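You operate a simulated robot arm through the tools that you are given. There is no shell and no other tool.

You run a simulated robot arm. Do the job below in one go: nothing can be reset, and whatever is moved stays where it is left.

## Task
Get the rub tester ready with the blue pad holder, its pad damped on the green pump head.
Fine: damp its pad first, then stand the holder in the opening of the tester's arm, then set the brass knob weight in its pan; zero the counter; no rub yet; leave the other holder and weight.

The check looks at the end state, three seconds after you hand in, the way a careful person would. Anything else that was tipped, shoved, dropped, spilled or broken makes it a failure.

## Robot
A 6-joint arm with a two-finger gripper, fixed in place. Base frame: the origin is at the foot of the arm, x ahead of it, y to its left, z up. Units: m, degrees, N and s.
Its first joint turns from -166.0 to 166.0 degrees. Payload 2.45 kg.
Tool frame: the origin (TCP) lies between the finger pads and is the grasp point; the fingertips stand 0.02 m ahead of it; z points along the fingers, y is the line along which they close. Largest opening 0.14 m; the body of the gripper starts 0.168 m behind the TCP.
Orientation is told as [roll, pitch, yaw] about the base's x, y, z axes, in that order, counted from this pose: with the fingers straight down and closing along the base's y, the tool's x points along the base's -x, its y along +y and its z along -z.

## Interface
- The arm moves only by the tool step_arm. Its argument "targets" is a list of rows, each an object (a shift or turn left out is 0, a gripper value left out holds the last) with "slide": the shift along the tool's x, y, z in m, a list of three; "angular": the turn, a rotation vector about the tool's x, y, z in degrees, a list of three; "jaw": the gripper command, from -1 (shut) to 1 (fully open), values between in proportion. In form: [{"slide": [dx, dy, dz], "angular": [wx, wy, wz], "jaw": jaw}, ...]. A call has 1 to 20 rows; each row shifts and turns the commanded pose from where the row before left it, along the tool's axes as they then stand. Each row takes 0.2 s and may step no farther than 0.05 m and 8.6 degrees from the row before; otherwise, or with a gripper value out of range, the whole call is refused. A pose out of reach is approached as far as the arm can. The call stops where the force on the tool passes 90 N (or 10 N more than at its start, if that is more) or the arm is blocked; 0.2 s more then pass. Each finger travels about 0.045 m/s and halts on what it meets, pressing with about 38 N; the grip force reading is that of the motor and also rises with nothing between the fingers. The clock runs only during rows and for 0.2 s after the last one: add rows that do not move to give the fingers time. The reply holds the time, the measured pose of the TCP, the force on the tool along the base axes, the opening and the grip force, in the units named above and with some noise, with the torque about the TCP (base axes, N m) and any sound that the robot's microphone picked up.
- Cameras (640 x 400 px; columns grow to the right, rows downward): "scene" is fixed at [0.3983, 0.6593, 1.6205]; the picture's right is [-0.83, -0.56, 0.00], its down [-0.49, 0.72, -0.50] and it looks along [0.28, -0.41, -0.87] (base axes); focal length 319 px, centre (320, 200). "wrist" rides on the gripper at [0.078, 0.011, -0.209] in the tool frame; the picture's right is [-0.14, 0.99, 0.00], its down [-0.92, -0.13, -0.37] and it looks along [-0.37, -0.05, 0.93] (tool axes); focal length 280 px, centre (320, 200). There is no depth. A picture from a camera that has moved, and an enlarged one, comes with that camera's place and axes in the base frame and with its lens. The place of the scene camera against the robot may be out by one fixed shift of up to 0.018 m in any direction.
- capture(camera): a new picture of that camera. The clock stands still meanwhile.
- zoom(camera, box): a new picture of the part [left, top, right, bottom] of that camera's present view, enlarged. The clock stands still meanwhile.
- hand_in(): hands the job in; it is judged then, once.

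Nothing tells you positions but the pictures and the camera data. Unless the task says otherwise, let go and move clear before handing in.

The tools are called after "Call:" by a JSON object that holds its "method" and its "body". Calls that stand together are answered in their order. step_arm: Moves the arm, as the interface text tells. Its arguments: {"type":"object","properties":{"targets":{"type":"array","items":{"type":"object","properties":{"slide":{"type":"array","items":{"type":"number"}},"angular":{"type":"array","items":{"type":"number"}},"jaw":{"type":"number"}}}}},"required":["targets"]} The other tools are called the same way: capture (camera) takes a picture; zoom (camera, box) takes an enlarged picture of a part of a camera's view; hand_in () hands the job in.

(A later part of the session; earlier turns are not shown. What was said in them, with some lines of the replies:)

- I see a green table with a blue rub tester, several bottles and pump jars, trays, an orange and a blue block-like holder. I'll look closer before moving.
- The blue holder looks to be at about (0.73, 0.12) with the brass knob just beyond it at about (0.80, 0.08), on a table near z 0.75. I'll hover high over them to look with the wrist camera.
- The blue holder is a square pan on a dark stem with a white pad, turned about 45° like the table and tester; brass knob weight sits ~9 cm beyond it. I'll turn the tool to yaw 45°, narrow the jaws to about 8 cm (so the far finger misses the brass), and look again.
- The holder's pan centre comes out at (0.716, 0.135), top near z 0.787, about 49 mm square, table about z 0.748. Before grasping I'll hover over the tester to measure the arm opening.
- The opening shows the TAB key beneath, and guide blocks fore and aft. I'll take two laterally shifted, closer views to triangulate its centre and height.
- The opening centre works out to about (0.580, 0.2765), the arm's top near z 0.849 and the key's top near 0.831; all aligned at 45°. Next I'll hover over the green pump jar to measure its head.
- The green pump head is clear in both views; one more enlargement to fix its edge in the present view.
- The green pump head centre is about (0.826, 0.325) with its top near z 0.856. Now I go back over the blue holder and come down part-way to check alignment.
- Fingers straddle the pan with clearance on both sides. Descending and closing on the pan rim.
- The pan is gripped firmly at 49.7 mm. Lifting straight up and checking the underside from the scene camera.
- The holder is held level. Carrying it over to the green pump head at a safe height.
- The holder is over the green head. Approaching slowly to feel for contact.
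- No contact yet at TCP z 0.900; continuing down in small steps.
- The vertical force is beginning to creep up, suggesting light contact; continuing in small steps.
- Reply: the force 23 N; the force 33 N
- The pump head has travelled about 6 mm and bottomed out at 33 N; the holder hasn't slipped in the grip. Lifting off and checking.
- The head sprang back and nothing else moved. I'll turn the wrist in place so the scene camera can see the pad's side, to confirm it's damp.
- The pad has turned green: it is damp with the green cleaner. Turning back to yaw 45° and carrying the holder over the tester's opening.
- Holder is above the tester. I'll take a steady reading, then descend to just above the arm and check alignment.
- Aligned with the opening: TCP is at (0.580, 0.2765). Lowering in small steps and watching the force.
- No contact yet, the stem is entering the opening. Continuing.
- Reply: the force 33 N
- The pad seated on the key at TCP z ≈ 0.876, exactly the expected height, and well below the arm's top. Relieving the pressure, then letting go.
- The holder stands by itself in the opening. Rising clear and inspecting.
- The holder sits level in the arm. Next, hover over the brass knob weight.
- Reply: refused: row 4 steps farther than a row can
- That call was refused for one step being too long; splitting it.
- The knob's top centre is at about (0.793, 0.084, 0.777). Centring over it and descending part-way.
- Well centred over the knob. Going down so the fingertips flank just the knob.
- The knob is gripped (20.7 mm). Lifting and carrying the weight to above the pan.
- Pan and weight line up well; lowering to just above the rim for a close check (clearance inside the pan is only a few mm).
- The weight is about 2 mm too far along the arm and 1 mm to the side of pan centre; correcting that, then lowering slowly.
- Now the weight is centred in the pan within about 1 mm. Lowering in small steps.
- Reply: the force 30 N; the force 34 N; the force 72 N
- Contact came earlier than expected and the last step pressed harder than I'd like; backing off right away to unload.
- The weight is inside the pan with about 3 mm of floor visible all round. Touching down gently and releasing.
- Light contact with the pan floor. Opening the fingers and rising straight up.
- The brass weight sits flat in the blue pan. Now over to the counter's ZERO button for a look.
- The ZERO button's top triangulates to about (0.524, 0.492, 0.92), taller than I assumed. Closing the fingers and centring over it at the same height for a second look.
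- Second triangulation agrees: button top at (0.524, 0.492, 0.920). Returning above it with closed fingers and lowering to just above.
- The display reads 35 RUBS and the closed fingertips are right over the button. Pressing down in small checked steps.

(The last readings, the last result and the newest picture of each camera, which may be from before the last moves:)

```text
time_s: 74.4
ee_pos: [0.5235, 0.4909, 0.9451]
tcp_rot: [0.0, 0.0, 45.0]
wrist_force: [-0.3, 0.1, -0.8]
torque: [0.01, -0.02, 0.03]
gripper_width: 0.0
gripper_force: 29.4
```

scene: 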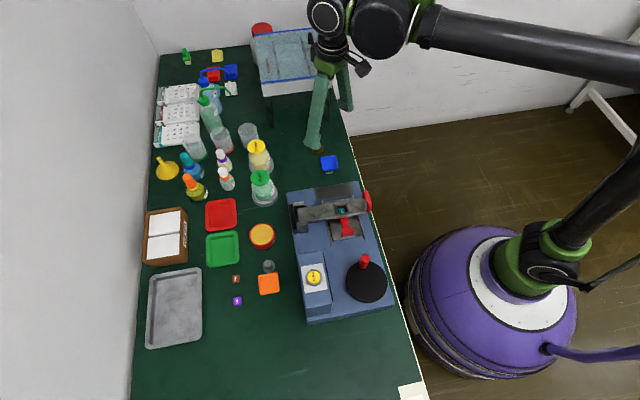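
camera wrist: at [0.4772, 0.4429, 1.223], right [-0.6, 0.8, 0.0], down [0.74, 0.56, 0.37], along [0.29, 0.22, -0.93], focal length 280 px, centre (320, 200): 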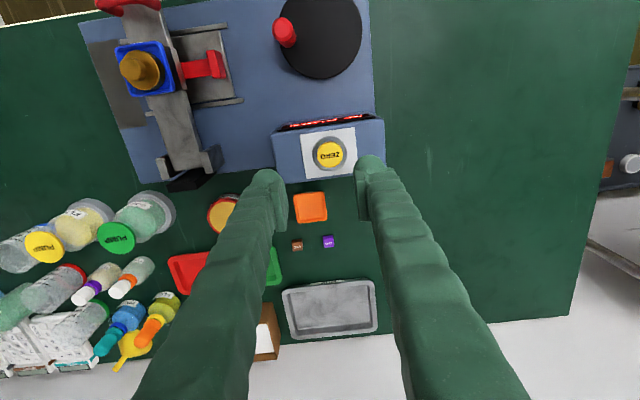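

Call:
{"method": "step_arm", "body": {"targets": [{"slide": [0, 0, 0.002]}, {"slide": [0, 0, 0.0015]}, {}]}}

```text
time_s: 75.2
ee_pos: [0.5245, 0.4912, 0.9413]
tcp_rot: [0.0, 0.1, 45.1]
wrist_force: [-0.7, 0.0, 2.3]
torque: [-0.03, 0.03, -0.02]
gripper_width: 0.0059
gripper_force: 28.8
heard: click
```

A click was heard. Checking the display.

Call:
{"method": "zoom", "body": {"camera": "wrist", "box": [240, 100, 400, 240]}}

```text
2.86 times, centred on (320, 170) of wrist
camera zoom: at [0.4608, 0.4435, 1.1505], right [-0.6, 0.8, 0.0], down [0.74, 0.56, 0.37], along [0.29, 0.22, -0.93], focal length 801 px, centre (320, 286)
```

zoom: 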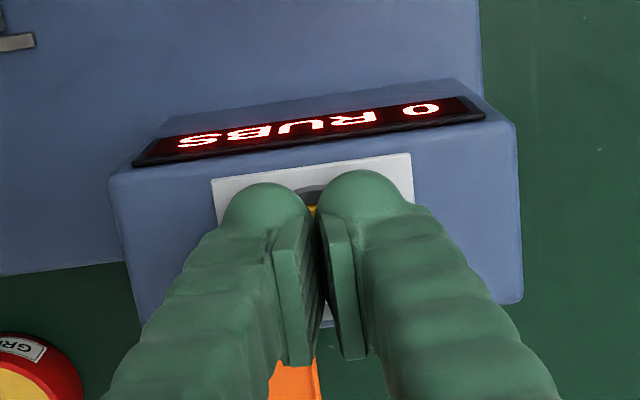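

The counter now reads 0 RUBS. Rising straight up and clear, then a final check of the whole table.

Call:
{"method": "step_arm", "body": {"targets": [{"slide": [0, 0, -0.005]}, {"slide": [0, 0, -0.02]}, {"slide": [0, 0, -0.04]}, {"slide": [0, 0, -0.045]}, {"slide": [0, 0, -0.045]}, {"slide": [0, 0, -0.045]}, {"slide": [0.04, 0, 0]}, {"slide": [0.04, 0, 0]}, {"slide": [0.04, 0, 0]}, {}, {}]}}

Call:
{"method": "capture", "body": {"camera": "scene"}}

Call:
{"method": "capture", "body": {"camera": "wrist"}}

Call:
{"method": "zoom", "body": {"camera": "scene", "box": [280, 170, 400, 330]}}

```text
time_s: 77.6
ee_pos: [0.4377, 0.4068, 1.1414]
tcp_rot: [0.0, 0.1, 45.1]
wrist_force: [0.1, 0.6, -0.4]
torque: [-0.02, 0.01, -0.02]
gripper_width: 0.0
gripper_force: 29.6
```

```text
taken
```

scene: 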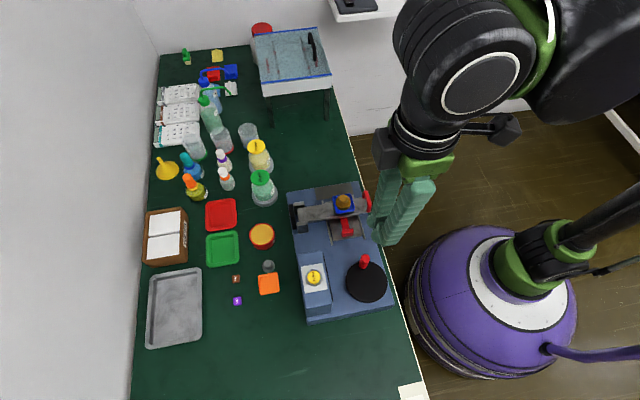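

```text
taken
camera wrist: at [0.3751, 0.3586, 1.35], right [-0.6, 0.8, 0.0], down [0.74, 0.56, 0.37], along [0.29, 0.22, -0.93], focal length 280 px, centre (320, 200)
```

wrist: 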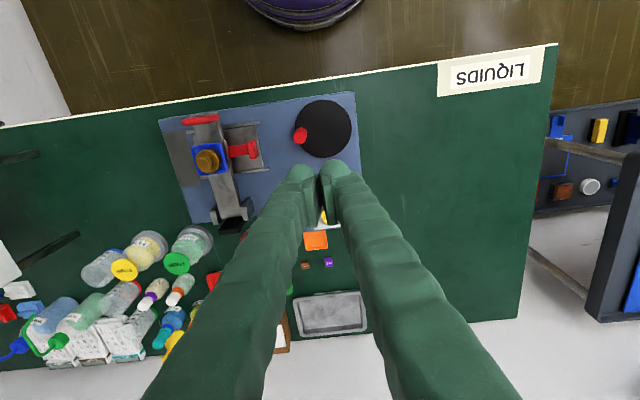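

```text
2.50 times, centred on (340, 250) of scene
camera zoom: at [0.3983, 0.6593, 1.6205], right [-0.83, -0.56, 0.0], down [-0.49, 0.72, -0.5], along [0.28, -0.41, -0.87], focal length 797 px, centre (270, 75)
```

zoom: 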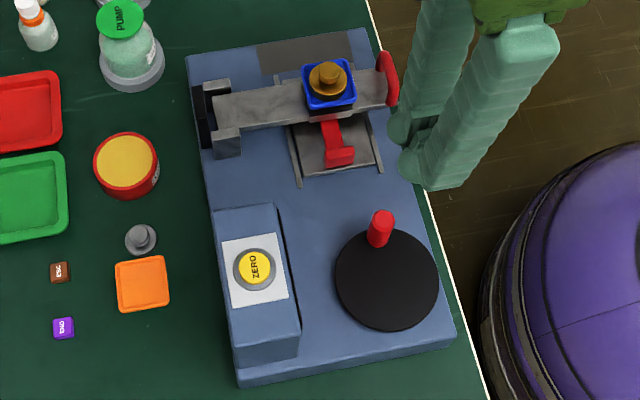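

The damped blue holder stands in the arm opening with the brass weight flat in its pan. The counter read 0 RUBS after the press, the crank hasn't been turned, and the orange holder, the grey weight and everything else are where they were. The arm is clear, so I'm handing in.

Call:
{"method": "hand_in", "body": {}}

```text
The job is handed in.
```

The rub tester is set up as you asked, and I've handed the job in.

- **Pad:** I pressed the blue holder's pad on the green pump head. The pad then showed green from the side, so it took up the cleaner.
- **Holder:** it stands level in the opening of the tester's arm, with the pad resting on the TAB key.
- **Weight:** the brass knob weight sits flat and centred in the holder's pan. While setting it down I pressed harder than intended for a moment, about 72 N, and backed off. The holder, weight and arm looked undisturbed afterwards.
- **Counter:** it read 35 RUBS before. I pressed ZERO, heard a click, and it read 0 RUBS.
- **Left alone:** I didn't turn the crank, so no rub was made. The orange holder and grey weight are where they were, and in the final pictures nothing else on the table looked moved, tipped or spilled.
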